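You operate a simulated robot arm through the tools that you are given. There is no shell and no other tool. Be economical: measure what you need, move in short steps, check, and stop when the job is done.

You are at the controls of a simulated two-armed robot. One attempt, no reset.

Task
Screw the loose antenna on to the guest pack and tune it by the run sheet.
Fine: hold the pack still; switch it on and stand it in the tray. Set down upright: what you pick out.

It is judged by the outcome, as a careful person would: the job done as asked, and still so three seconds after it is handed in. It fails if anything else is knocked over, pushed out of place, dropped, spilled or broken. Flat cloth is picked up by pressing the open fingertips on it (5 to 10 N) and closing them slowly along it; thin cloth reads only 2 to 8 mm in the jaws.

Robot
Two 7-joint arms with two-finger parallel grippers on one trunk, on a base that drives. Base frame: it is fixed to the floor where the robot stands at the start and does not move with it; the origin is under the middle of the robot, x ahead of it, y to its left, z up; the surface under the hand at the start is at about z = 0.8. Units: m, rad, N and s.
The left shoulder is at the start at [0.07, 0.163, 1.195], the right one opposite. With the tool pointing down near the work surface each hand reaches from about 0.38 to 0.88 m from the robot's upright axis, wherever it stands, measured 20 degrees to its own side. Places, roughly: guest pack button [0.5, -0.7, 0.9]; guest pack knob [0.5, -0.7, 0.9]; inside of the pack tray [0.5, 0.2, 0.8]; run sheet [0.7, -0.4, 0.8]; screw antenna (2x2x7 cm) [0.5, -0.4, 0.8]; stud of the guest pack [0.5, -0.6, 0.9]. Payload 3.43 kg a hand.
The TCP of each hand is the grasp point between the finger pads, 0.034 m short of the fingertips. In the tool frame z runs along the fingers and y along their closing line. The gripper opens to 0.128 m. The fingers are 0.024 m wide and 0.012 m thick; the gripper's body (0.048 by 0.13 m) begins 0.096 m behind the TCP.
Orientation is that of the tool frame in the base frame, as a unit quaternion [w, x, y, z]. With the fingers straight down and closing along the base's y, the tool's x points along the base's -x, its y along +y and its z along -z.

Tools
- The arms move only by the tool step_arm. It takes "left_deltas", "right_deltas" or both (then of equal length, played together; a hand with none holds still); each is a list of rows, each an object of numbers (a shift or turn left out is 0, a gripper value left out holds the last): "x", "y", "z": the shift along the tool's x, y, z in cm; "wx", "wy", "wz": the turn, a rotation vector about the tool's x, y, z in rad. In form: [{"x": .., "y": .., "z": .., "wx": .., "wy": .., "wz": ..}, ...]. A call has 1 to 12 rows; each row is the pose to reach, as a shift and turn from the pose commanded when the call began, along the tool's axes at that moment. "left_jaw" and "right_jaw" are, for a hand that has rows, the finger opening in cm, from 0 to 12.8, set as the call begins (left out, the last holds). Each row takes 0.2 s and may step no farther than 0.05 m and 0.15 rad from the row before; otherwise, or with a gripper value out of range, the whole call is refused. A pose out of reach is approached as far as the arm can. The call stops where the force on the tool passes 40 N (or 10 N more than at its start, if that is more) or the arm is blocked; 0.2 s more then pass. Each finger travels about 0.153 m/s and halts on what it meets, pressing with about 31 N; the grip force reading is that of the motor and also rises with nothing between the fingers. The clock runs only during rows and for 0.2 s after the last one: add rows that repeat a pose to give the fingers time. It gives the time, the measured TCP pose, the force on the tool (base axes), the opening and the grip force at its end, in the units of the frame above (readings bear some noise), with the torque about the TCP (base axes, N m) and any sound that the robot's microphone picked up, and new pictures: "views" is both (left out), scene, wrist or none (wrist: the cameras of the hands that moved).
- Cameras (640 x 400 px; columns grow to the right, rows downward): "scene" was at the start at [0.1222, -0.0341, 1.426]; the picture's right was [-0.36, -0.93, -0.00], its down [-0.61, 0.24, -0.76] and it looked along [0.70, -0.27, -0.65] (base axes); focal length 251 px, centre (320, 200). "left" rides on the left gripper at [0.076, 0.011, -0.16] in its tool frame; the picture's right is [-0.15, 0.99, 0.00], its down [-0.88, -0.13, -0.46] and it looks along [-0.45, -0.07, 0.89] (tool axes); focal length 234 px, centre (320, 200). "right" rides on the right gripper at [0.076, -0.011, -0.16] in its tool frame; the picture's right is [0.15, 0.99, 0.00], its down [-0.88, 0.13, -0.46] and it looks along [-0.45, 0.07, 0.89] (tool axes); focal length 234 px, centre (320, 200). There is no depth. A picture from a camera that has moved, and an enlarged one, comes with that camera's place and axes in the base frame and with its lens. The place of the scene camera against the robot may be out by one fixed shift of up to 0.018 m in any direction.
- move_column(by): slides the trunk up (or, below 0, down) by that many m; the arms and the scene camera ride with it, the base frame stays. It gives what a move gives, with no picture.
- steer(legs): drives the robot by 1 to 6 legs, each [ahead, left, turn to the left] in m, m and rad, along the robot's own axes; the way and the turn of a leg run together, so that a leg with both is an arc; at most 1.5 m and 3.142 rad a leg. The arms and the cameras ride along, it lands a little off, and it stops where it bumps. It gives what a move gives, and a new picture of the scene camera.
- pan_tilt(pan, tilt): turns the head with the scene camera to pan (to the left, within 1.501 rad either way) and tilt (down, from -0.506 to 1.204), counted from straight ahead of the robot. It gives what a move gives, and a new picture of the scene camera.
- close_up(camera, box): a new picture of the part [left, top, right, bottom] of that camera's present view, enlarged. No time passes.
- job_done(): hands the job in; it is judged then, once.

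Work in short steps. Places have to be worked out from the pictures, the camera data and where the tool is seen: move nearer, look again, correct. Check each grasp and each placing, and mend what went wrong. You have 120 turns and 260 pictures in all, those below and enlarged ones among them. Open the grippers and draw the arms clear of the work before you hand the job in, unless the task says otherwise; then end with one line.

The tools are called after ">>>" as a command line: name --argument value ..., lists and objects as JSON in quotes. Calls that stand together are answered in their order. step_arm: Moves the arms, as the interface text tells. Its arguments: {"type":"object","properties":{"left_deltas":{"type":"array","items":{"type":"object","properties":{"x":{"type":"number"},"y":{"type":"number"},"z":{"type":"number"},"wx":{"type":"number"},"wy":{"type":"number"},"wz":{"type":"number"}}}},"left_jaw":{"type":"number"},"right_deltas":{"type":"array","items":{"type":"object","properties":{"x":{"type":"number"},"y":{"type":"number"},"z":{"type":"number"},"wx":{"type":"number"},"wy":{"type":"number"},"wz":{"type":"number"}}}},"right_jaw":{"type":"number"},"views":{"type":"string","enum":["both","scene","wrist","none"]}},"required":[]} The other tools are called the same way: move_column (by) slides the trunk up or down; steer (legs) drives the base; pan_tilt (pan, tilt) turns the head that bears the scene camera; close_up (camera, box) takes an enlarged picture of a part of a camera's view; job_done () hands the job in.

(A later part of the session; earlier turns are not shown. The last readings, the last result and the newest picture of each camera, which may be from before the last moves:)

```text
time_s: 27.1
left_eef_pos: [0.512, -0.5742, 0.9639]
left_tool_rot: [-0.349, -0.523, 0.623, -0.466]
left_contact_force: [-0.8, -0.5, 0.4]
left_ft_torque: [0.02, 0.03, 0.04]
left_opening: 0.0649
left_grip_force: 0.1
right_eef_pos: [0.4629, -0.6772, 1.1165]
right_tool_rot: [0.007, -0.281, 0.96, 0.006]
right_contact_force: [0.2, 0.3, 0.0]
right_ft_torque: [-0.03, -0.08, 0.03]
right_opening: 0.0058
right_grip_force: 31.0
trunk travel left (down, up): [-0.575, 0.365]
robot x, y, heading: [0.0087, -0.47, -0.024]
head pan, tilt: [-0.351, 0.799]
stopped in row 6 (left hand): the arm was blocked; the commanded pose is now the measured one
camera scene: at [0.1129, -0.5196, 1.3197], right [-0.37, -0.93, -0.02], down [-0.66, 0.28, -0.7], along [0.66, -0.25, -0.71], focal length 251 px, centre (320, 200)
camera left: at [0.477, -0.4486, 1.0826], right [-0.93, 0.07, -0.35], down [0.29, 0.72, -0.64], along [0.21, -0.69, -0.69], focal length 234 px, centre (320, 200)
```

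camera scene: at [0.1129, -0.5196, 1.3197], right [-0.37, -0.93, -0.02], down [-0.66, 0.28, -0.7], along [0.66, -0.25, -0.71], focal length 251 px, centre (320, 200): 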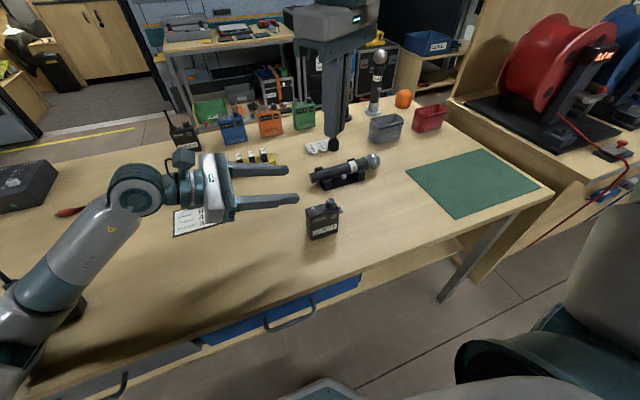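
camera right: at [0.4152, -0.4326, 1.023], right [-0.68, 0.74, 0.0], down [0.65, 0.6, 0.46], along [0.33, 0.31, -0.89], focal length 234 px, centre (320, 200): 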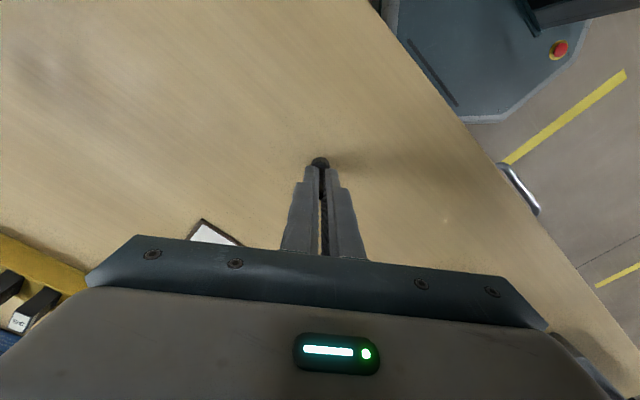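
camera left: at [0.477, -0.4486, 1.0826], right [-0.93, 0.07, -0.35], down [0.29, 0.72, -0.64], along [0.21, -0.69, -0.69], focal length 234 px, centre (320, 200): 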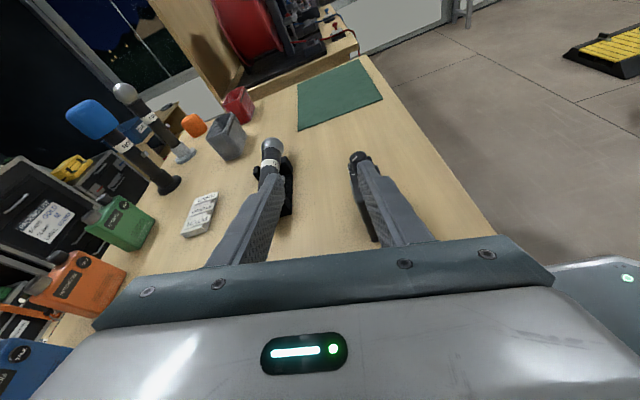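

The left arm was blocked—most likely its elbow met the table front, nudging the base. I back the left hand straight up and look at that side, especially at the host pack.

>>> step_arm --left_deltas '[{"x": 3}, {"x": 6}, {"x": 9}]' --views "none"

>>> pan_tilt --pan 0.4 --tilt 0.85

```text
time_s: 27.9
left_eef_pos: [0.501, -0.592, 1.0332]
left_tool_rot: [-0.361, -0.527, 0.617, -0.46]
left_contact_force: [-0.1, 0.4, -0.3]
left_ft_torque: [0.01, 0.01, 0.08]
left_opening: 0.0651
left_grip_force: 0.0
right_eef_pos: [0.4737, -0.6635, 1.1141]
right_tool_rot: [0.001, -0.282, 0.959, 0.002]
right_contact_force: [-0.3, 0.0, 0.3]
right_ft_torque: [0.0, -0.05, 0.02]
right_opening: 0.0057
right_grip_force: 31.1
trunk travel left (down, up): [-0.575, 0.365]
robot x, y, heading: [0.0115, -0.4691, -0.029]
head pan, tilt: [-0.351, 0.799]
```

```text
time_s: 29.0
left_eef_pos: [0.506, -0.5925, 1.0339]
left_tool_rot: [-0.36, -0.528, 0.616, -0.461]
left_contact_force: [-0.4, -0.2, 0.0]
left_ft_torque: [0.0, -0.01, 0.03]
left_opening: 0.0652
left_grip_force: 0.1
right_eef_pos: [0.4784, -0.6626, 1.1118]
right_tool_rot: [-0.001, -0.283, 0.959, 0.002]
right_contact_force: [-0.5, -0.4, 0.1]
right_ft_torque: [0.04, -0.03, 0.03]
right_opening: 0.0059
right_grip_force: 31.1
trunk travel left (down, up): [-0.575, 0.365]
robot x, y, heading: [0.0071, -0.4648, -0.027]
head pan, tilt: [0.4, 0.85]
camera scene: at [0.1262, -0.4453, 1.3149], right [0.36, -0.93, 0.0], down [-0.7, -0.27, -0.66], along [0.61, 0.24, -0.75], focal length 251 px, centre (320, 200)
```

scene: 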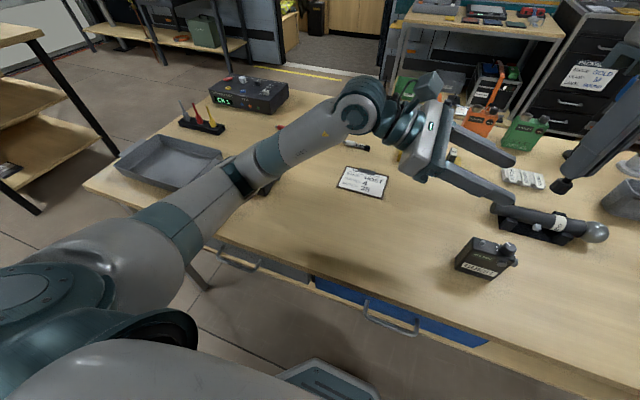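

The forearm hides the host pack. I raise the trunk 0.2 m to lift everything clear and look.

>>> move_column --by 0.2

>>> pan_tilt --pan 0.5 --tilt 0.9

```text
time_s: 31.2
left_eef_pos: [0.5051, -0.5909, 1.2332]
left_tool_rot: [-0.359, -0.528, 0.616, -0.461]
left_contact_force: [0.2, 0.1, 0.6]
left_ft_torque: [-0.03, 0.01, 0.01]
left_opening: 0.0648
left_grip_force: 0.1
right_eef_pos: [0.4774, -0.6613, 1.312]
right_tool_rot: [-0.001, -0.282, 0.959, 0.001]
right_contact_force: [-0.2, -0.5, -0.5]
right_ft_torque: [0.01, -0.01, -0.01]
right_opening: 0.0058
right_grip_force: 31.3
trunk travel left (down, up): [-0.775, 0.165]
robot x, y, heading: [0.0088, -0.465, -0.024]
head pan, tilt: [0.4, 0.85]
```

```text
time_s: 31.8
left_eef_pos: [0.5059, -0.5909, 1.2329]
left_tool_rot: [-0.36, -0.528, 0.616, -0.46]
left_contact_force: [-0.2, -1.0, 0.1]
left_ft_torque: [0.01, 0.01, 0.07]
left_opening: 0.065
left_grip_force: 0.1
right_eef_pos: [0.4778, -0.6624, 1.312]
right_tool_rot: [-0.001, -0.283, 0.959, 0.001]
right_contact_force: [-1.3, -0.3, 0.3]
right_ft_torque: [0.0, 0.03, -0.03]
right_opening: 0.0059
right_grip_force: 31.2
trunk travel left (down, up): [-0.775, 0.165]
robot x, y, heading: [0.0107, -0.4698, -0.026]
head pan, tilt: [0.499, 0.901]
camera scene: at [0.1208, -0.4395, 1.511], right [0.45, -0.89, 0.0], down [-0.7, -0.36, -0.62], along [0.55, 0.28, -0.78], focal length 251 px, centre (320, 200)
```

scene: 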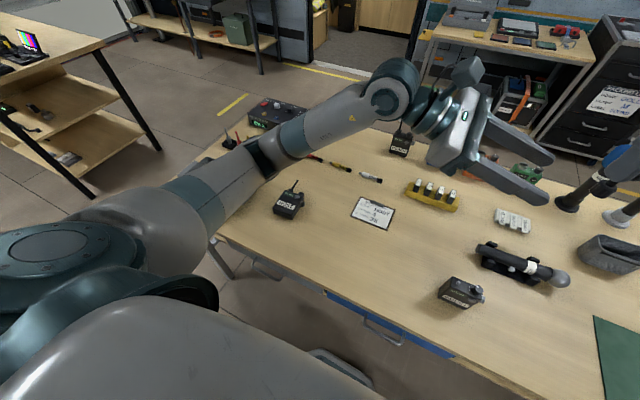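

The host pack still stands; I zoom in to compare its place with before (front foot edge was x≈0.466, y -0.076 to -0.147).

>>> close_up --camera "scene" --box '[256, 170, 320, 230]'

>>> close_up --camera "scene" --box '[428, 260, 498, 320]'

```text
6.67 times, centred on (288, 200) of scene
camera zoom: at [0.1208, -0.4395, 1.511], right [0.45, -0.89, 0.0], down [-0.7, -0.36, -0.62], along [0.55, 0.28, -0.78], focal length 1671 px, centre (533, 200)
```

zoom: 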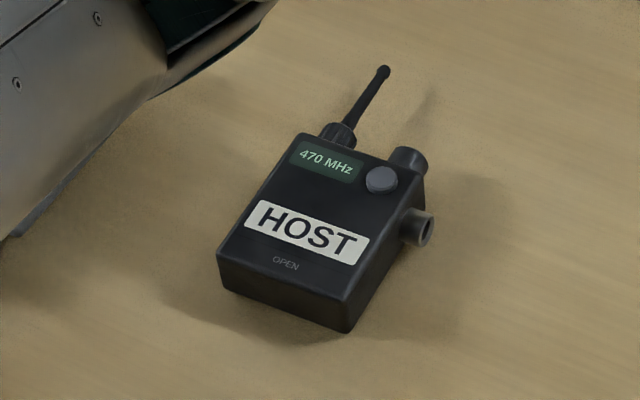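

```text
6.67 times, centred on (463, 290) of scene
camera zoom: at [0.1208, -0.4395, 1.511], right [0.45, -0.89, 0.0], down [-0.7, -0.36, -0.62], along [0.55, 0.28, -0.78], focal length 1671 px, centre (-633, -400)
```

zoom: 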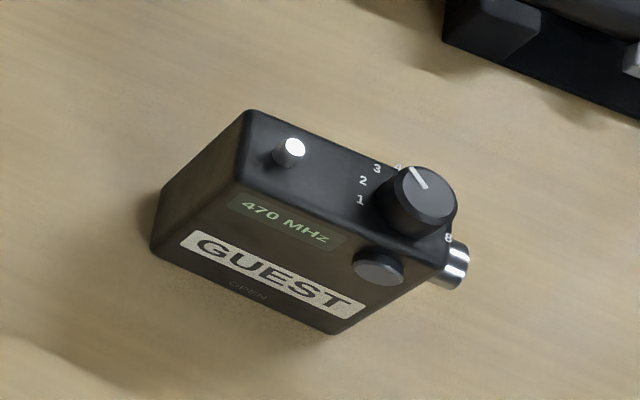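

The host pack has been toppled onto its back by the forearm (its foot edge is now at x≈0.50, y -0.065 to -0.14). I must stand it back up at its original spot. First I bring the left hand back to straight down, over toward the host pack and high.

>>> step_arm --left_deltas '[{"x": -1.07, "y": 0.07, "z": -3.16, "wx": -0.0864, "wy": -0.0677, "wz": 0.0992}, {"x": -2.13, "y": 0.13, "z": -6.32, "wx": -0.1728, "wy": -0.1353, "wz": 0.1983}, {"x": -3.2, "y": 0.2, "z": -9.48, "wx": -0.2593, "wy": -0.203, "wz": 0.2975}, {"x": -4.27, "y": 0.27, "z": -12.63, "wx": -0.3457, "wy": -0.2707, "wz": 0.3967}, {"x": -5.33, "y": 0.33, "z": -15.79, "wx": -0.4321, "wy": -0.3383, "wz": 0.4958}, {"x": -6.4, "y": 0.4, "z": -18.95, "wx": -0.5185, "wy": -0.406, "wz": 0.595}, {"x": -7.47, "y": 0.47, "z": -22.1, "wx": -0.6049, "wy": -0.4737, "wz": 0.6942}, {"x": -8.53, "y": 0.53, "z": -25.27, "wx": -0.6913, "wy": -0.5413, "wz": 0.7933}, {"x": -9.6, "y": 0.6, "z": -28.4, "wx": -0.7778, "wy": -0.609, "wz": 0.8925}, {"x": -10.67, "y": 0.67, "z": -31.6, "wx": -0.8642, "wy": -0.6767, "wz": 0.9917}, {"x": -11.73, "y": 0.73, "z": -34.7, "wx": -0.9506, "wy": -0.7443, "wz": 1.0908}, {"x": -12.8, "y": 0.8, "z": -37.9, "wx": -1.037, "wy": -0.812, "wz": 1.19}]' --left_jaw 10.5

```text
time_s: 34.4
left_eef_pos: [0.5042, -0.1888, 1.2335]
left_tool_rot: [-0.008, -0.012, 1.0, -0.012]
left_contact_force: [0.1, -0.3, -0.5]
left_ft_torque: [-0.01, -0.04, 0.01]
left_opening: 0.1049
left_grip_force: 0.1
right_eef_pos: [0.4761, -0.6614, 1.3137]
right_tool_rot: [0.0, -0.282, 0.959, 0.001]
right_contact_force: [0.0, 0.5, -0.3]
right_ft_torque: [0.01, -0.02, -0.01]
right_opening: 0.0061
right_grip_force: 30.8
trunk travel left (down, up): [-0.775, 0.165]
robot x, y, heading: [0.0086, -0.4689, -0.027]
head pan, tilt: [0.499, 0.901]
camera scene: at [0.1195, -0.4386, 1.5111], right [0.45, -0.89, 0.0], down [-0.7, -0.36, -0.62], along [0.55, 0.28, -0.78], focal length 251 px, centre (320, 200)
camera left: at [0.4308, -0.1759, 1.3945], right [0.12, 0.99, -0.03], down [0.89, -0.1, 0.44], along [0.44, -0.08, -0.9], focal length 234 px, centre (320, 200)
```

scene: 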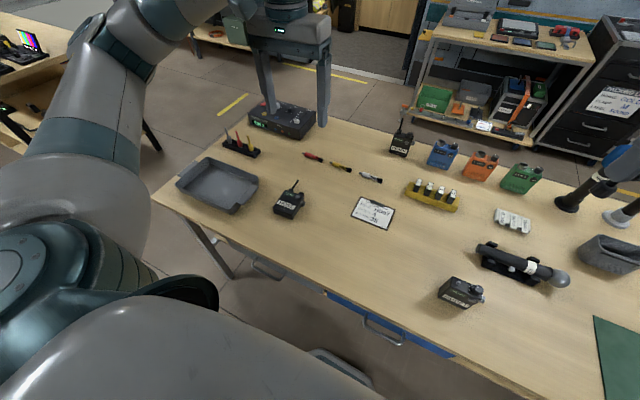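
left: 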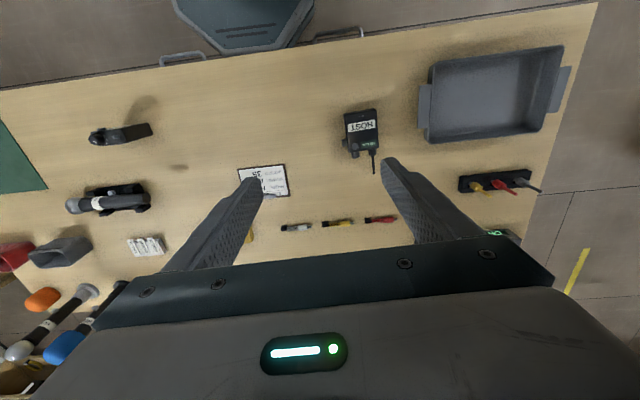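

The host pack is on its back, face up. I zoom from the left wrist to locate it exactly.

>>> close_up --camera "left" --box '[330, 95, 394, 180]'

```text
4.71 times, centred on (362, 138) of left
camera zoom: at [0.4308, -0.1759, 1.3945], right [0.12, 0.99, -0.03], down [0.89, -0.1, 0.44], along [0.44, -0.08, -0.9], focal length 1102 px, centre (122, 494)
```

zoom: 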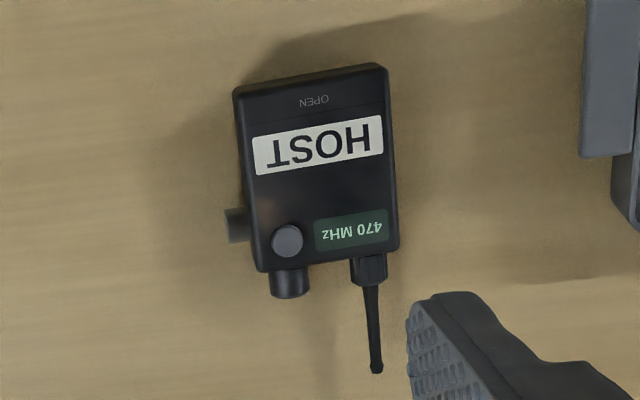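

The host pack lies with its foot at x≈0.497 and top at 0.585, y -0.145 to -0.071. My plan: grip its sides from above near mid-length, lift, turn 90° so it stands again, and set it at its old place. I back the base off to give the arm room.

>>> steer --legs '[[-0.2, 0.15, 0.027]]'

```text
time_s: 36.3
left_eef_pos: [0.2999, -0.0262, 1.2325]
left_tool_rot: [-0.01, -0.028, 0.999, -0.012]
left_contact_force: [-1.0, 0.5, 0.3]
left_ft_torque: [-0.03, 0.05, 0.0]
left_opening: 0.1051
left_grip_force: 0.1
right_eef_pos: [0.2844, -0.4989, 1.3121]
right_tool_rot: [0.0, -0.295, 0.956, 0.002]
right_contact_force: [-0.9, -0.6, -0.5]
right_ft_torque: [-0.01, -0.01, 0.0]
right_opening: 0.0057
right_grip_force: 31.4
trunk travel left (down, up): [-0.775, 0.165]
robot x, y, heading: [-0.1897, -0.3164, -0.003]
head pan, tilt: [0.499, 0.901]
camera scene: at [-0.0781, -0.2857, 1.5109], right [0.48, -0.88, 0.0], down [-0.69, -0.37, -0.62], along [0.54, 0.3, -0.78], focal length 251 px, centre (320, 200)
```

scene: 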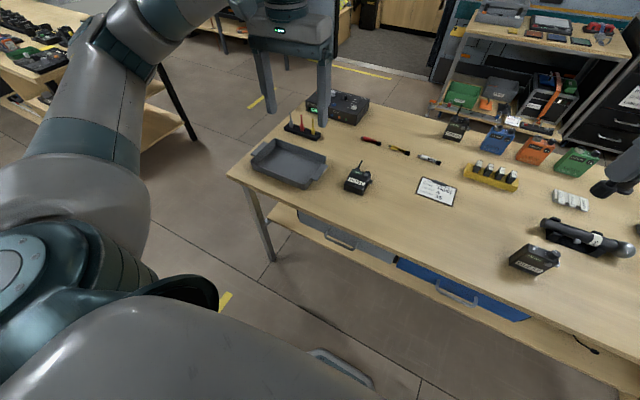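

I bring the left hand over the lying pack with the jaws along its width, tilted 15° so that the fingers will end sloping slightly down once the pack is upright.

>>> step_arm --left_deltas '[{"x": -2.68, "y": -0.97, "z": 3.11, "wx": -0.0034, "wy": 0.0267, "wz": 0.0058}, {"x": -5.35, "y": -1.95, "z": 6.22, "wx": -0.0069, "wy": 0.0533, "wz": 0.0117}, {"x": -8.03, "y": -2.92, "z": 9.33, "wx": -0.0103, "wy": 0.08, "wz": 0.0175}, {"x": -10.7, "y": -3.9, "z": 12.4, "wx": -0.0138, "wy": 0.1067, "wz": 0.0233}, {"x": -13.4, "y": -4.87, "z": 15.5, "wx": -0.0172, "wy": 0.1333, "wz": 0.0292}, {"x": -16.1, "y": -5.85, "z": 18.6, "wx": -0.0207, "wy": 0.16, "wz": 0.035}, {"x": -18.7, "y": -6.82, "z": 21.8, "wx": -0.0241, "wy": 0.1867, "wz": 0.0408}, {"x": -21.4, "y": -7.8, "z": 24.9, "wx": -0.0276, "wy": 0.2133, "wz": 0.0467}, {"x": -24.1, "y": -8.77, "z": 28, "wx": -0.031, "wy": 0.24, "wz": 0.0525}]' --left_jaw 10.5

>>> close_up --camera "left" --box '[200, 60, 440, 240]'

```text
time_s: 38.3
left_eef_pos: [0.541, -0.1072, 0.9506]
left_tool_rot: [-0.128, 0.0, 0.992, 0.001]
left_contact_force: [-0.4, -0.2, -1.0]
left_ft_torque: [0.02, 0.0, -0.01]
left_opening: 0.1052
left_grip_force: 0.0
right_eef_pos: [0.2849, -0.4999, 1.3113]
right_tool_rot: [-0.001, -0.295, 0.956, 0.003]
right_contact_force: [-0.2, -0.5, 0.5]
right_ft_torque: [0.01, 0.02, -0.01]
right_opening: 0.006
right_grip_force: 31.0
trunk travel left (down, up): [-0.775, 0.165]
robot x, y, heading: [-0.1879, -0.3192, 0.0]
head pan, tilt: [0.499, 0.901]
camera scene: at [-0.0777, -0.2868, 1.511], right [0.48, -0.88, 0.0], down [-0.69, -0.37, -0.62], along [0.54, 0.3, -0.78], focal length 251 px, centre (320, 200)
camera left: at [0.5078, -0.0961, 1.1241], right [0.14, 0.99, -0.04], down [0.97, -0.13, 0.22], along [0.21, -0.07, -0.98], focal length 234 px, centre (320, 200)
```

scene: 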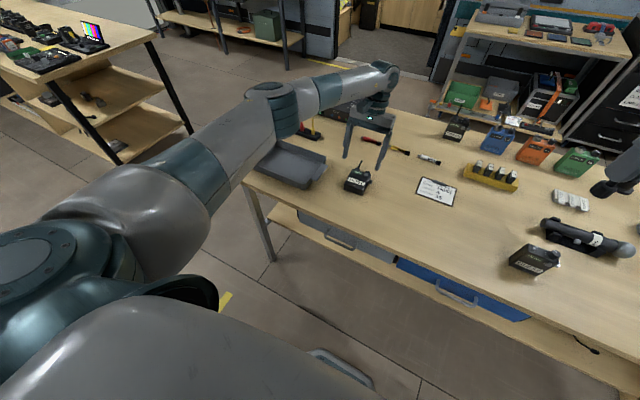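
left: 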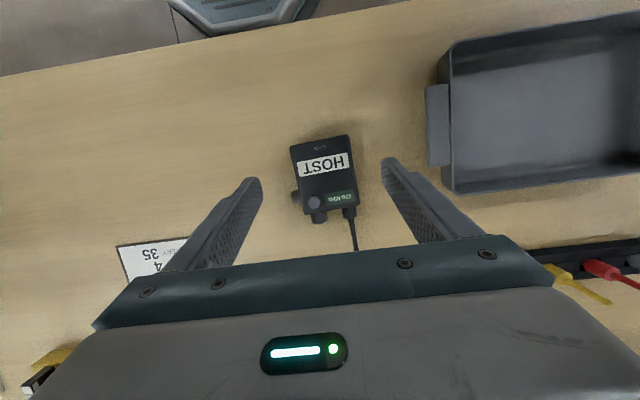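

```text
2.22 times, centred on (320, 150) of left
camera zoom: at [0.5078, -0.0961, 1.1241], right [0.14, 0.99, -0.04], down [0.97, -0.13, 0.22], along [0.21, -0.07, -0.98], focal length 520 px, centre (320, 311)
```

zoom: 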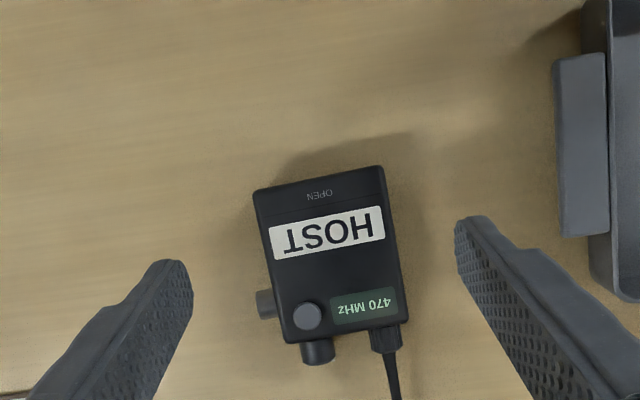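

The measurement agrees; I lower straight down to TCP 0.84 (tips just above the table) and then close gently on the sides.

>>> step_arm --left_deltas '[{"x": -0.94, "z": 3.56}, {"x": -1.87, "z": 7.13}, {"x": -2.81, "z": 10.69}, {"x": -2.81, "z": 10.69}]' --views "wrist"

```text
time_s: 39.3
left_eef_pos: [0.539, -0.1074, 0.841]
left_tool_rot: [-0.127, 0.002, 0.992, 0.0]
left_contact_force: [-0.5, 0.2, 0.3]
left_ft_torque: [0.06, 0.02, 0.0]
left_opening: 0.105
left_grip_force: 0.1
right_eef_pos: [0.2838, -0.4983, 1.312]
right_tool_rot: [0.0, -0.295, 0.955, 0.003]
right_contact_force: [0.6, -0.1, -0.5]
right_ft_torque: [0.0, 0.04, -0.03]
right_opening: 0.006
right_grip_force: 30.6
trunk travel left (down, up): [-0.775, 0.165]
robot x, y, heading: [-0.1941, -0.3169, -0.002]
head pan, tilt: [0.499, 0.901]
camera left: at [0.5065, -0.096, 1.0148], right [0.14, 0.99, -0.04], down [0.97, -0.13, 0.22], along [0.21, -0.07, -0.98], focal length 234 px, centre (320, 200)
```

left: 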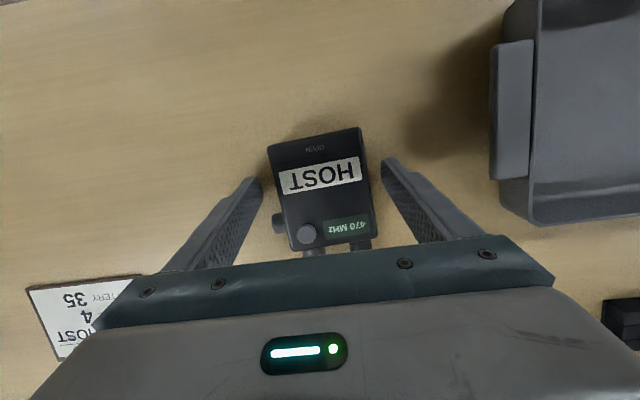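

Fingers bracket the body clear of the side jack. I close.

>>> step_arm --left_deltas '[{}, {}, {}]' --left_jaw 6 --views "wrist"

```text
time_s: 40.1
left_eef_pos: [0.5402, -0.1072, 0.8396]
left_tool_rot: [-0.129, 0.0, 0.992, 0.0]
left_contact_force: [0.7, 0.4, 0.4]
left_ft_torque: [0.01, -0.06, 0.04]
left_opening: 0.0742
left_grip_force: 31.5
right_eef_pos: [0.2828, -0.4978, 1.313]
right_tool_rot: [-0.001, -0.294, 0.956, 0.002]
right_contact_force: [-0.2, 0.7, -0.2]
right_ft_torque: [0.0, 0.02, -0.02]
right_opening: 0.0056
right_grip_force: 31.4
trunk travel left (down, up): [-0.775, 0.165]
robot x, y, heading: [-0.1882, -0.3217, -0.006]
head pan, tilt: [0.499, 0.901]
camera left: at [0.5067, -0.096, 1.0148], right [0.14, 0.99, -0.04], down [0.97, -0.13, 0.22], along [0.21, -0.07, -0.98], focal length 234 px, centre (320, 200)
```

left: 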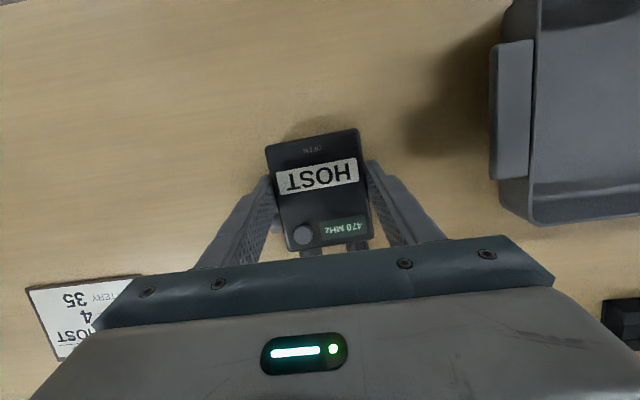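

Gripped at 74 mm. I lift 12 cm and check.

>>> step_arm --left_deltas '[{"x": 0.5, "z": -1.93}, {"x": 1.3, "z": -4.83}, {"x": 2.1, "z": -8}, {"x": 3.05, "z": -11.6}, {"x": 3.05, "z": -11.6}]' --views "wrist"

>>> close_up --camera "scene" --box '[300, 100, 440, 220]'

```text
time_s: 41.3
left_eef_pos: [0.5405, -0.1057, 0.9609]
left_tool_rot: [-0.129, 0.001, 0.992, 0.001]
left_contact_force: [-0.2, 0.4, 0.3]
left_ft_torque: [0.0, 0.0, 0.01]
left_opening: 0.06
left_grip_force: 0.1
right_eef_pos: [0.283, -0.4972, 1.3132]
right_tool_rot: [0.0, -0.295, 0.956, 0.001]
right_contact_force: [-0.2, 0.2, -0.1]
right_ft_torque: [0.0, 0.01, 0.0]
right_opening: 0.0058
right_grip_force: 30.8
trunk travel left (down, up): [-0.775, 0.165]
robot x, y, heading: [-0.1894, -0.3184, -0.005]
head pan, tilt: [0.499, 0.901]
camera left: at [0.5071, -0.0956, 1.1341], right [0.14, 0.99, -0.04], down [0.97, -0.13, 0.22], along [0.21, -0.07, -0.98], focal length 234 px, centre (320, 200)
```

left: 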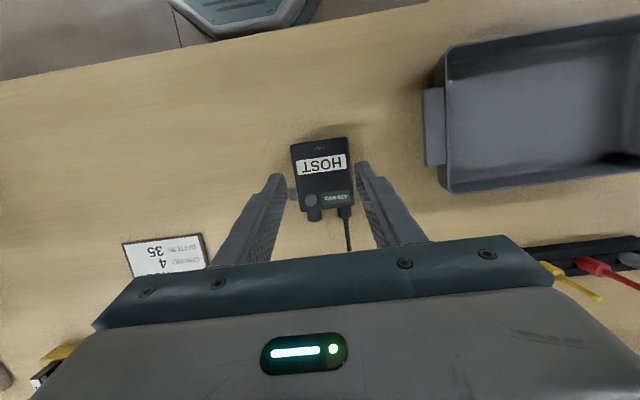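

```text
3.33 times, centred on (370, 160) of scene
camera zoom: at [-0.0789, -0.2848, 1.511], right [0.48, -0.88, 0.0], down [-0.69, -0.37, -0.62], along [0.55, 0.3, -0.78], focal length 836 px, centre (153, 333)
```

zoom: 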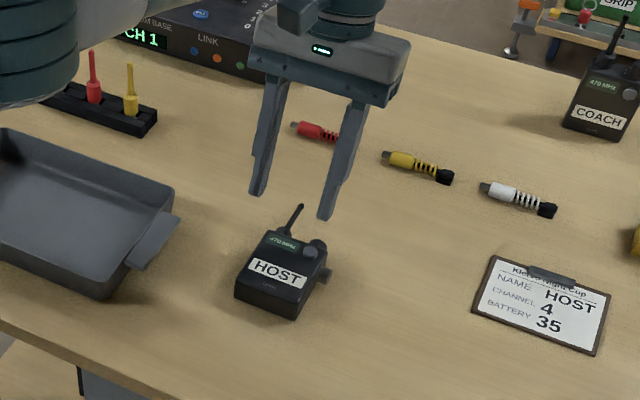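

The pack slipped out and stayed on the table. I look at its present yaw so that I can align the pads with its sides.

>>> close_up --camera "left" --box '[260, 115, 390, 215]'

```text
4.00 times, centred on (325, 165) of left
camera zoom: at [0.5071, -0.0956, 1.1341], right [0.14, 0.99, -0.04], down [0.97, -0.13, 0.22], along [0.21, -0.07, -0.98], focal length 937 px, centre (300, 340)
```

zoom: 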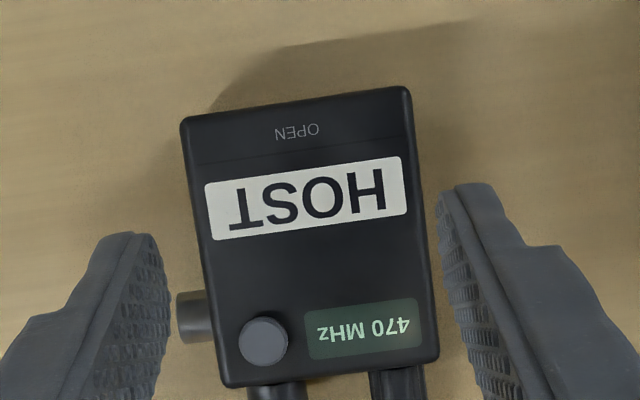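

The first closing squared the pack up (yaw now ≈0, centre y -0.109). I go down again slightly deeper, centred, and close fully.

>>> step_arm --left_deltas '[{"x": 0, "z": 0, "y": -0.33}, {"x": -1.0, "z": 3.9, "y": -0.33}, {"x": -2.0, "z": 7.8, "y": -0.33}, {"x": -3.12, "z": 11.85, "y": -0.33}, {"x": -3.12, "z": 11.85, "y": -0.33}]' --left_jaw 10 --views "none"

>>> step_arm --left_deltas '[{}, {}, {}, {}]' --left_jaw 0 --views "wrist"

>>> close_up --camera "scene" --box '[320, 110, 420, 200]'

```text
time_s: 42.5
left_eef_pos: [0.5403, -0.1108, 0.8377]
left_tool_rot: [-0.129, 0.001, 0.992, 0.001]
left_contact_force: [-0.6, 0.3, 0.8]
left_ft_torque: [0.01, 0.04, 0.0]
left_opening: 0.1
left_grip_force: 0.0
right_eef_pos: [0.2826, -0.497, 1.3138]
right_tool_rot: [-0.002, -0.295, 0.956, 0.001]
right_contact_force: [-0.4, 0.5, -0.7]
right_ft_torque: [-0.03, -0.01, 0.0]
right_opening: 0.0059
right_grip_force: 31.6
trunk travel left (down, up): [-0.775, 0.165]
robot x, y, heading: [-0.1853, -0.3179, 0.001]
head pan, tilt: [0.499, 0.901]
```

```text
time_s: 43.5
left_eef_pos: [0.5392, -0.111, 0.8378]
left_tool_rot: [-0.128, 0.001, 0.992, 0.0]
left_contact_force: [0.0, 1.6, -0.6]
left_ft_torque: [-0.03, -0.04, 0.02]
left_opening: 0.0737
left_grip_force: 30.8
right_eef_pos: [0.2837, -0.4979, 1.3121]
right_tool_rot: [0.0, -0.295, 0.956, 0.002]
right_contact_force: [-0.7, 0.0, 0.2]
right_ft_torque: [-0.04, -0.05, -0.01]
right_opening: 0.006
right_grip_force: 30.6
trunk travel left (down, up): [-0.775, 0.165]
robot x, y, heading: [-0.1896, -0.3161, -0.003]
head pan, tilt: [0.499, 0.901]
camera left: at [0.507, -0.1002, 1.0117], right [0.14, 0.99, -0.04], down [0.97, -0.13, 0.22], along [0.21, -0.07, -0.98], focal length 234 px, centre (320, 200)
```

left: 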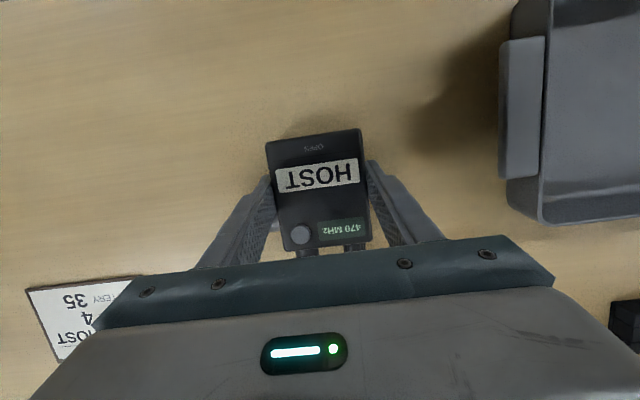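

```text
4.44 times, centred on (370, 155) of scene
camera zoom: at [-0.0792, -0.2847, 1.511], right [0.48, -0.88, 0.0], down [-0.69, -0.37, -0.62], along [0.55, 0.3, -0.78], focal length 1114 px, centre (98, 400)
```

zoom: 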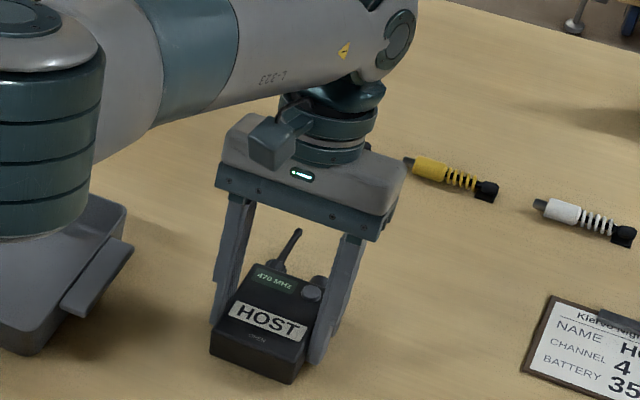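

Closed fully at 73.7 mm. I lift slowly by 4 cm and check.

>>> step_arm --left_deltas '[{"x": 0.13, "z": -0.5}, {"x": 0.26, "z": -1}, {"x": 0.5, "z": -1.95}, {"x": 0.76, "z": -2.9}, {"x": 1.02, "z": -3.87}]' --views "wrist"

```text
time_s: 44.7
left_eef_pos: [0.5385, -0.1111, 0.8782]
left_tool_rot: [-0.129, 0.001, 0.992, 0.0]
left_contact_force: [-0.9, -0.3, -2.1]
left_ft_torque: [0.02, 0.04, 0.0]
left_opening: 0.0732
left_grip_force: 30.6
right_eef_pos: [0.2843, -0.4977, 1.3125]
right_tool_rot: [-0.001, -0.295, 0.956, 0.002]
right_contact_force: [0.5, -0.2, 0.2]
right_ft_torque: [-0.02, 0.03, 0.02]
right_opening: 0.0059
right_grip_force: 31.3
trunk travel left (down, up): [-0.775, 0.165]
robot x, y, heading: [-0.1891, -0.317, -0.002]
head pan, tilt: [0.499, 0.901]
camera left: at [0.5067, -0.0997, 1.0519], right [0.14, 0.99, -0.04], down [0.97, -0.13, 0.22], along [0.21, -0.07, -0.98], focal length 234 px, centre (320, 200)
```

left: 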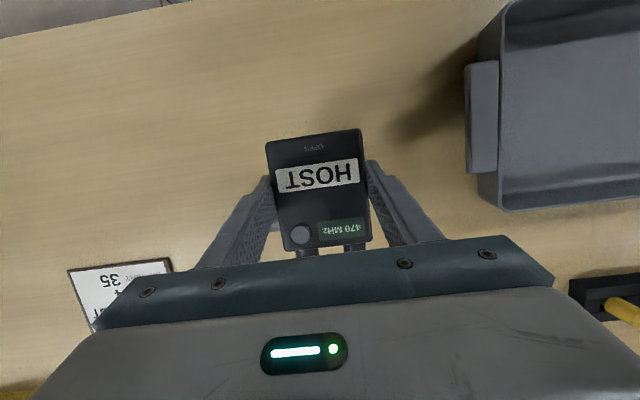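

The pack is held firmly (about 2 N). I now turn the hand by 90° about y so the pack comes upright, moving back toward its old place at hover height.

>>> step_arm --left_deltas '[{"x": 0.78, "wy": -0.1428}, {"x": 1.55, "wy": -0.2856}, {"x": 2.33, "wy": -0.4284}, {"x": 3.1, "wy": -0.5712}, {"x": 3.88, "wy": -0.714}, {"x": 4.66, "wy": -0.8568}]' --views "scene"

```text
time_s: 46.1
left_eef_pos: [0.4947, -0.1107, 0.89]
left_tool_rot: [0.296, 0.0, 0.955, -0.001]
left_contact_force: [0.2, -0.5, -1.8]
left_ft_torque: [0.0, 0.04, 0.02]
left_opening: 0.0736
left_grip_force: 30.9
right_eef_pos: [0.2834, -0.4978, 1.3129]
right_tool_rot: [0.0, -0.295, 0.955, 0.001]
right_contact_force: [-0.9, 0.8, -0.2]
right_ft_torque: [0.02, -0.03, -0.02]
right_opening: 0.0058
right_grip_force: 31.0
trunk travel left (down, up): [-0.775, 0.165]
robot x, y, heading: [-0.1903, -0.3144, -0.005]
head pan, tilt: [0.499, 0.901]
camera scene: at [-0.0796, -0.2842, 1.5111], right [0.48, -0.88, 0.0], down [-0.69, -0.37, -0.62], along [0.55, 0.3, -0.78], focal length 251 px, centre (320, 200)
```

scene: 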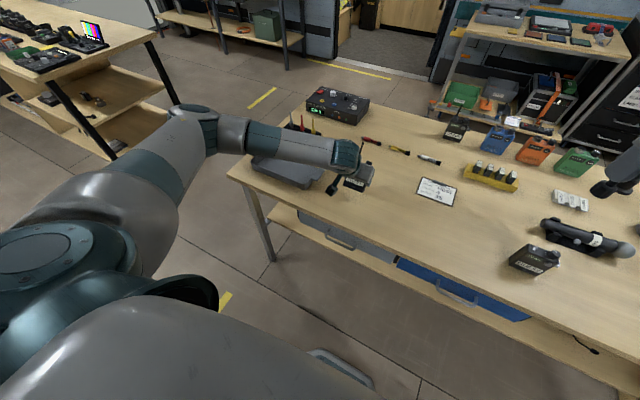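

Going well, forces quiet. I complete the turn to upright at hover height.

>>> step_arm --left_deltas '[{"x": 0.53, "z": -0.6, "wy": -0.142}, {"x": 1.05, "z": -1.2, "wy": -0.284}, {"x": 1.58, "z": -1.8, "wy": -0.427}, {"x": 2.1, "z": -2.4, "wy": -0.569}, {"x": 2.63, "z": -3, "wy": -0.711}, {"x": 2.63, "z": -3, "wy": -0.711}]'

>>> close_up --camera "scene" --box '[300, 130, 420, 220]'

```text
time_s: 47.5
left_eef_pos: [0.4845, -0.111, 0.8934]
left_tool_rot: [0.384, 0.001, 0.923, 0.0]
left_contact_force: [0.4, 0.0, -1.6]
left_ft_torque: [-0.03, 0.03, -0.02]
left_opening: 0.0736
left_grip_force: 30.9
left hand out of reach, approached as far as the arm can: row 2, 3, 4, 5, 6
right_eef_pos: [0.284, -0.4978, 1.3126]
right_tool_rot: [0.0, -0.294, 0.956, 0.002]
right_contact_force: [-0.4, -1.0, 0.0]
right_ft_torque: [0.0, -0.01, 0.03]
right_opening: 0.0059
right_grip_force: 31.3
trunk travel left (down, up): [-0.775, 0.165]
robot x, y, heading: [-0.1859, -0.3157, -0.005]
head pan, tilt: [0.499, 0.901]
camera scene: at [-0.0788, -0.2848, 1.511], right [0.48, -0.88, 0.0], down [-0.69, -0.37, -0.62], along [0.55, 0.3, -0.78], focal length 251 px, centre (320, 200)
camera left: at [0.3174, -0.0991, 0.9515], right [0.11, 0.99, 0.1], down [0.3, -0.13, 0.95], along [0.95, -0.07, -0.31], focal length 234 px, centre (320, 200)
```

scene: 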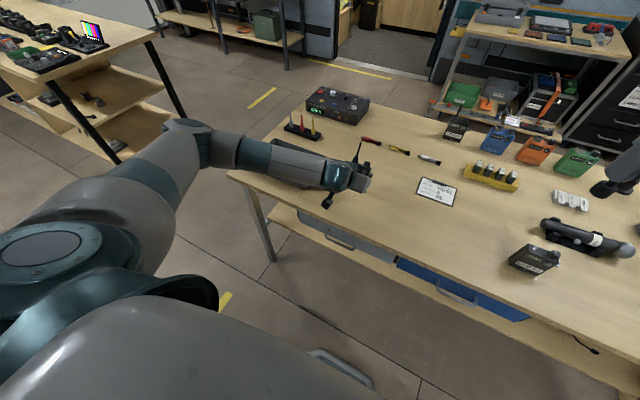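
left: 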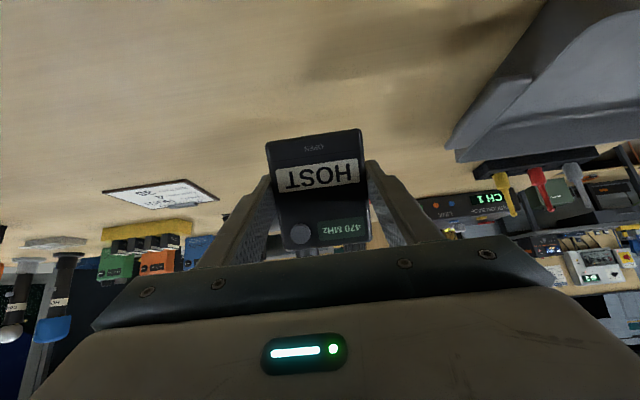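

```text
4.44 times, centred on (360, 175) of scene
camera zoom: at [-0.0788, -0.2848, 1.511], right [0.48, -0.88, 0.0], down [-0.69, -0.37, -0.62], along [0.55, 0.3, -0.78], focal length 1114 px, centre (142, 311)
```

zoom: 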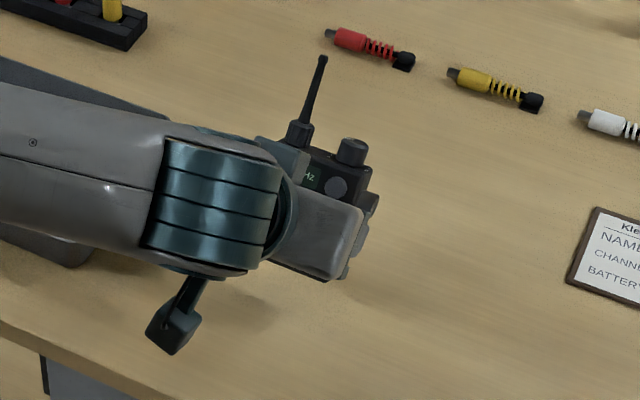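

The wrist limit stops me at 45°. I lift the pack, back the base off by 0.18 m so the arm stretches out more forward, and lower the trunk some so that the hand can point forward.

>>> step_arm --left_deltas '[{"x": -2.8, "z": -2.8}, {"x": -5.7, "z": -5.6}, {"x": -8.5, "z": -8.5}]' --views "none"

>>> steer --legs '[[-0.18, 0.05, 0]]'

```text
time_s: 48.3
left_eef_pos: [0.484, -0.1099, 1.0123]
left_tool_rot: [0.383, 0.001, 0.924, 0.0]
left_contact_force: [0.3, 0.1, -2.1]
left_ft_torque: [0.0, 0.06, -0.01]
left_opening: 0.0734
left_grip_force: 30.9
right_eef_pos: [0.2822, -0.4981, 1.3119]
right_tool_rot: [-0.001, -0.295, 0.956, 0.001]
right_contact_force: [0.1, -0.2, 0.4]
right_ft_torque: [0.03, -0.03, 0.0]
right_opening: 0.0058
right_grip_force: 31.0
trunk travel left (down, up): [-0.775, 0.165]
robot x, y, heading: [-0.1871, -0.3183, -0.001]
head pan, tilt: [0.499, 0.901]
```

```text
time_s: 49.8
left_eef_pos: [0.3073, -0.0595, 1.0116]
left_tool_rot: [0.383, 0.002, 0.924, -0.001]
left_contact_force: [0.8, 0.0, -2.4]
left_ft_torque: [0.0, 0.07, -0.01]
left_opening: 0.0737
left_grip_force: 30.9
right_eef_pos: [0.1073, -0.4498, 1.3102]
right_tool_rot: [-0.001, -0.295, 0.955, 0.002]
right_contact_force: [0.0, -0.6, 0.0]
right_ft_torque: [0.02, -0.02, 0.01]
right_opening: 0.0059
right_grip_force: 31.2
trunk travel left (down, up): [-0.775, 0.165]
robot x, y, heading: [-0.3669, -0.2657, 0.001]
head pan, tilt: [0.499, 0.901]
camera scene: at [-0.2551, -0.2352, 1.5107], right [0.48, -0.88, 0.0], down [-0.69, -0.37, -0.62], along [0.54, 0.3, -0.78], focal length 251 px, centre (320, 200)
```

scene: 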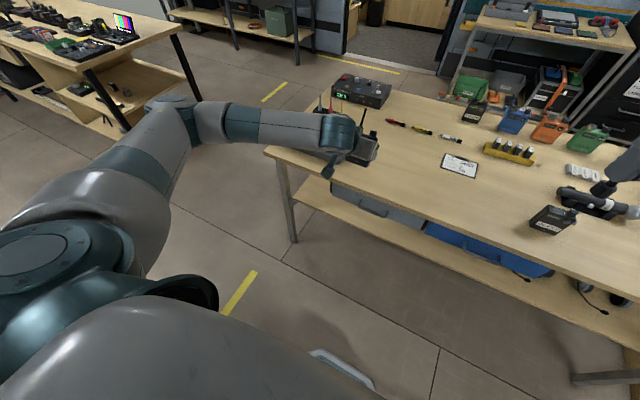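

Now I reach forward with the pack while turning the remaining 0.52 rad to upright.

>>> step_arm --left_deltas '[{"x": -1.57, "y": -1.3, "z": 3.7}, {"x": -3.1, "y": -2.6, "z": 7.4}, {"x": -4.7, "y": -3.9, "z": 11.1}, {"x": -6.27, "y": -5.1, "z": 14.8}, {"x": -6.27, "y": -5.1, "z": 14.8, "wy": -0.131}, {"x": -6.27, "y": -5.1, "z": 14.8, "wy": -0.262}, {"x": -6.27, "y": -5.1, "z": 14.8, "wy": -0.393}, {"x": -6.27, "y": -5.1, "z": 14.8, "wy": -0.524}]'

```text
time_s: 51.6
left_eef_pos: [0.4529, -0.1118, 0.9527]
left_tool_rot: [0.474, 0.001, 0.881, -0.001]
left_contact_force: [-0.2, -0.1, -2.7]
left_ft_torque: [0.01, 0.04, 0.01]
left_opening: 0.0733
left_grip_force: 31.1
left hand out of reach, approached as far as the arm can: row 6, 7, 8
right_eef_pos: [0.1041, -0.4468, 1.3126]
right_tool_rot: [0.0, -0.295, 0.956, 0.002]
right_contact_force: [0.4, 0.0, 0.1]
right_ft_torque: [0.02, 0.0, -0.01]
right_opening: 0.006
right_grip_force: 30.8
trunk travel left (down, up): [-0.775, 0.165]
robot x, y, heading: [-0.3676, -0.2672, -0.0]
head pan, tilt: [0.499, 0.901]
camera scene: at [-0.258, -0.2341, 1.511], right [0.48, -0.88, 0.0], down [-0.69, -0.37, -0.62], along [0.55, 0.3, -0.78], focal length 251 px, centre (320, 200)
camera left: at [0.2793, -0.0994, 0.9782], right [0.08, 0.99, 0.12], down [0.11, -0.13, 0.99], along [0.99, -0.07, -0.12], focal length 234 px, centre (320, 200)
```

scene: 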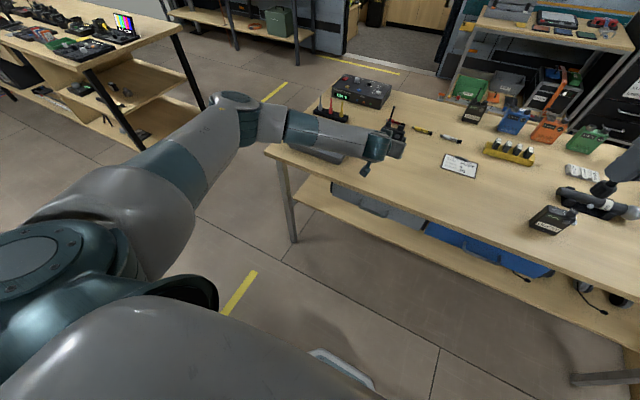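
left: 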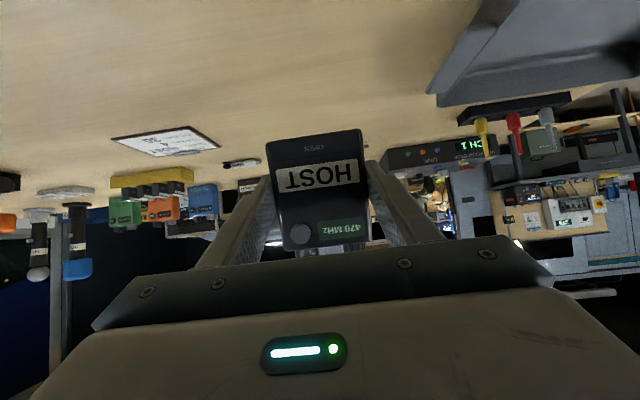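

56° reached. I raise the hand 15 cm relative to the shoulder and try to finish the turn there; then the trunk will lower it.

>>> step_arm --left_deltas '[{"x": -4.2, "z": -2.7}, {"x": -8.4, "z": -5.5}, {"x": -12.5, "z": -8.3}, {"x": -12.5, "z": -8.3, "wy": -0.11}, {"x": -12.5, "z": -8.3, "wy": -0.22}, {"x": -12.5, "z": -8.3, "wy": -0.324}, {"x": -12.5, "z": -8.3, "wy": -0.324}]' --views "none"

```text
refused: row 2 steps farther than a row can; nothing moved
```

The rows were slightly too long; I repeat with smaller ones.

>>> step_arm --left_deltas '[{"x": -3.2, "z": -2.1}, {"x": -6.4, "z": -4.2}, {"x": -9.6, "z": -6.3}, {"x": -12.5, "z": -8.3}, {"x": -12.5, "z": -8.3, "wy": -0.11}, {"x": -12.5, "z": -8.3, "wy": -0.22}, {"x": -12.5, "z": -8.3, "wy": -0.324}, {"x": -12.5, "z": -8.3, "wy": -0.324}]' --views "none"

```text
time_s: 53.4
left_eef_pos: [0.4575, -0.1185, 1.1186]
left_tool_rot: [0.563, 0.001, 0.827, -0.002]
left_contact_force: [1.1, 0.5, -1.2]
left_ft_torque: [-0.01, 0.08, 0.0]
left_opening: 0.0738
left_grip_force: 31.1
left hand out of reach, approached as far as the arm can: row 6, 7, 8
right_eef_pos: [0.1058, -0.4462, 1.313]
right_tool_rot: [-0.001, -0.294, 0.956, 0.001]
right_contact_force: [-0.1, -0.4, 0.4]
right_ft_torque: [-0.02, -0.01, 0.02]
right_opening: 0.0058
right_grip_force: 30.7
trunk travel left (down, up): [-0.775, 0.165]
robot x, y, heading: [-0.3645, -0.2675, -0.003]
head pan, tilt: [0.499, 0.901]
```

Only 6.6° is missing. I go up another 6 cm and finish the turn.

>>> step_arm --left_deltas '[{"x": -2.8, "z": -1.1}, {"x": -5.6, "z": -2.2}, {"x": -5.6, "z": -2.2, "wy": -0.058}, {"x": -5.6, "z": -2.2, "wy": -0.116}, {"x": -5.6, "z": -2.2, "wy": -0.116}]' --views "none"

```text
time_s: 54.6
left_eef_pos: [0.4579, -0.1208, 1.18]
left_tool_rot: [0.587, 0.003, 0.81, -0.003]
left_contact_force: [-0.5, 1.6, -2.1]
left_ft_torque: [-0.03, 0.05, 0.0]
left_opening: 0.0731
left_grip_force: 31.4
left hand out of reach, approached as far as the arm can: row 4, 5
right_eef_pos: [0.1044, -0.4487, 1.3126]
right_tool_rot: [0.0, -0.295, 0.955, 0.002]
right_contact_force: [0.4, 0.5, -0.2]
right_ft_torque: [0.02, 0.01, -0.01]
right_opening: 0.0059
right_grip_force: 31.0
trunk travel left (down, up): [-0.775, 0.165]
robot x, y, heading: [-0.3666, -0.2696, -0.0]
head pan, tilt: [0.499, 0.901]
```

Within 3.3° of upright, good enough to rock flat. I lower the trunk 0.2 m first and look.

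>>> move_column --by -0.2

>>> pan_tilt --pan 0.3 --tilt 0.7

>>> close_up --camera "scene" --box '[220, 60, 440, 220]'

```text
time_s: 56.8
left_eef_pos: [0.4577, -0.1207, 0.9802]
left_tool_rot: [0.586, 0.001, 0.81, -0.001]
left_contact_force: [0.2, 0.7, -2.1]
left_ft_torque: [-0.01, 0.04, 0.04]
left_opening: 0.0736
left_grip_force: 30.7
right_eef_pos: [0.1047, -0.448, 1.1115]
right_tool_rot: [0.0, -0.295, 0.956, 0.002]
right_contact_force: [0.1, -0.7, -0.2]
right_ft_torque: [0.03, -0.03, -0.03]
right_opening: 0.006
right_grip_force: 30.8
trunk travel left (down, up): [-0.575, 0.365]
robot x, y, heading: [-0.3705, -0.2662, -0.002]
head pan, tilt: [0.499, 0.901]
```

```text
time_s: 57.5
left_eef_pos: [0.4579, -0.1216, 0.9802]
left_tool_rot: [0.587, 0.001, 0.81, -0.001]
left_contact_force: [-0.2, -0.1, -2.1]
left_ft_torque: [0.02, 0.08, -0.02]
left_opening: 0.0737
left_grip_force: 30.6
right_eef_pos: [0.1056, -0.4476, 1.1133]
right_tool_rot: [-0.001, -0.295, 0.955, 0.001]
right_contact_force: [0.3, 0.1, -0.7]
right_ft_torque: [-0.04, 0.01, 0.0]
right_opening: 0.0056
right_grip_force: 31.3
trunk travel left (down, up): [-0.575, 0.365]
robot x, y, heading: [-0.3646, -0.2662, -0.0]
head pan, tilt: [0.3, 0.7]
camera scene: at [-0.2427, -0.2456, 1.3271], right [0.3, -0.96, 0.0], down [-0.62, -0.19, -0.76], along [0.73, 0.23, -0.65], focal length 251 px, centre (320, 200)
```

scene: 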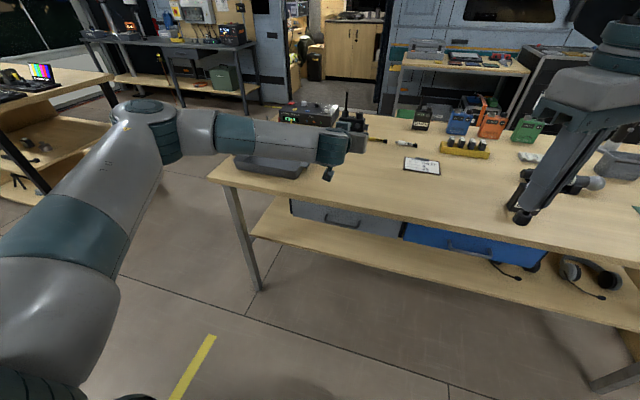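

```text
2.50 times, centred on (330, 140) of scene
camera zoom: at [-0.2427, -0.2456, 1.3271], right [0.3, -0.96, 0.0], down [-0.62, -0.19, -0.76], along [0.73, 0.23, -0.65], focal length 627 px, centre (295, 350)
```

zoom: 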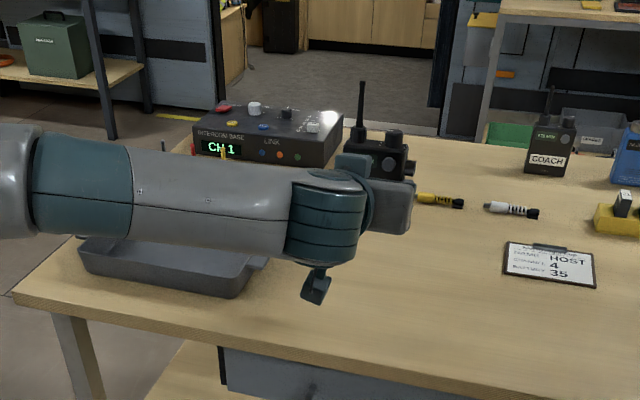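

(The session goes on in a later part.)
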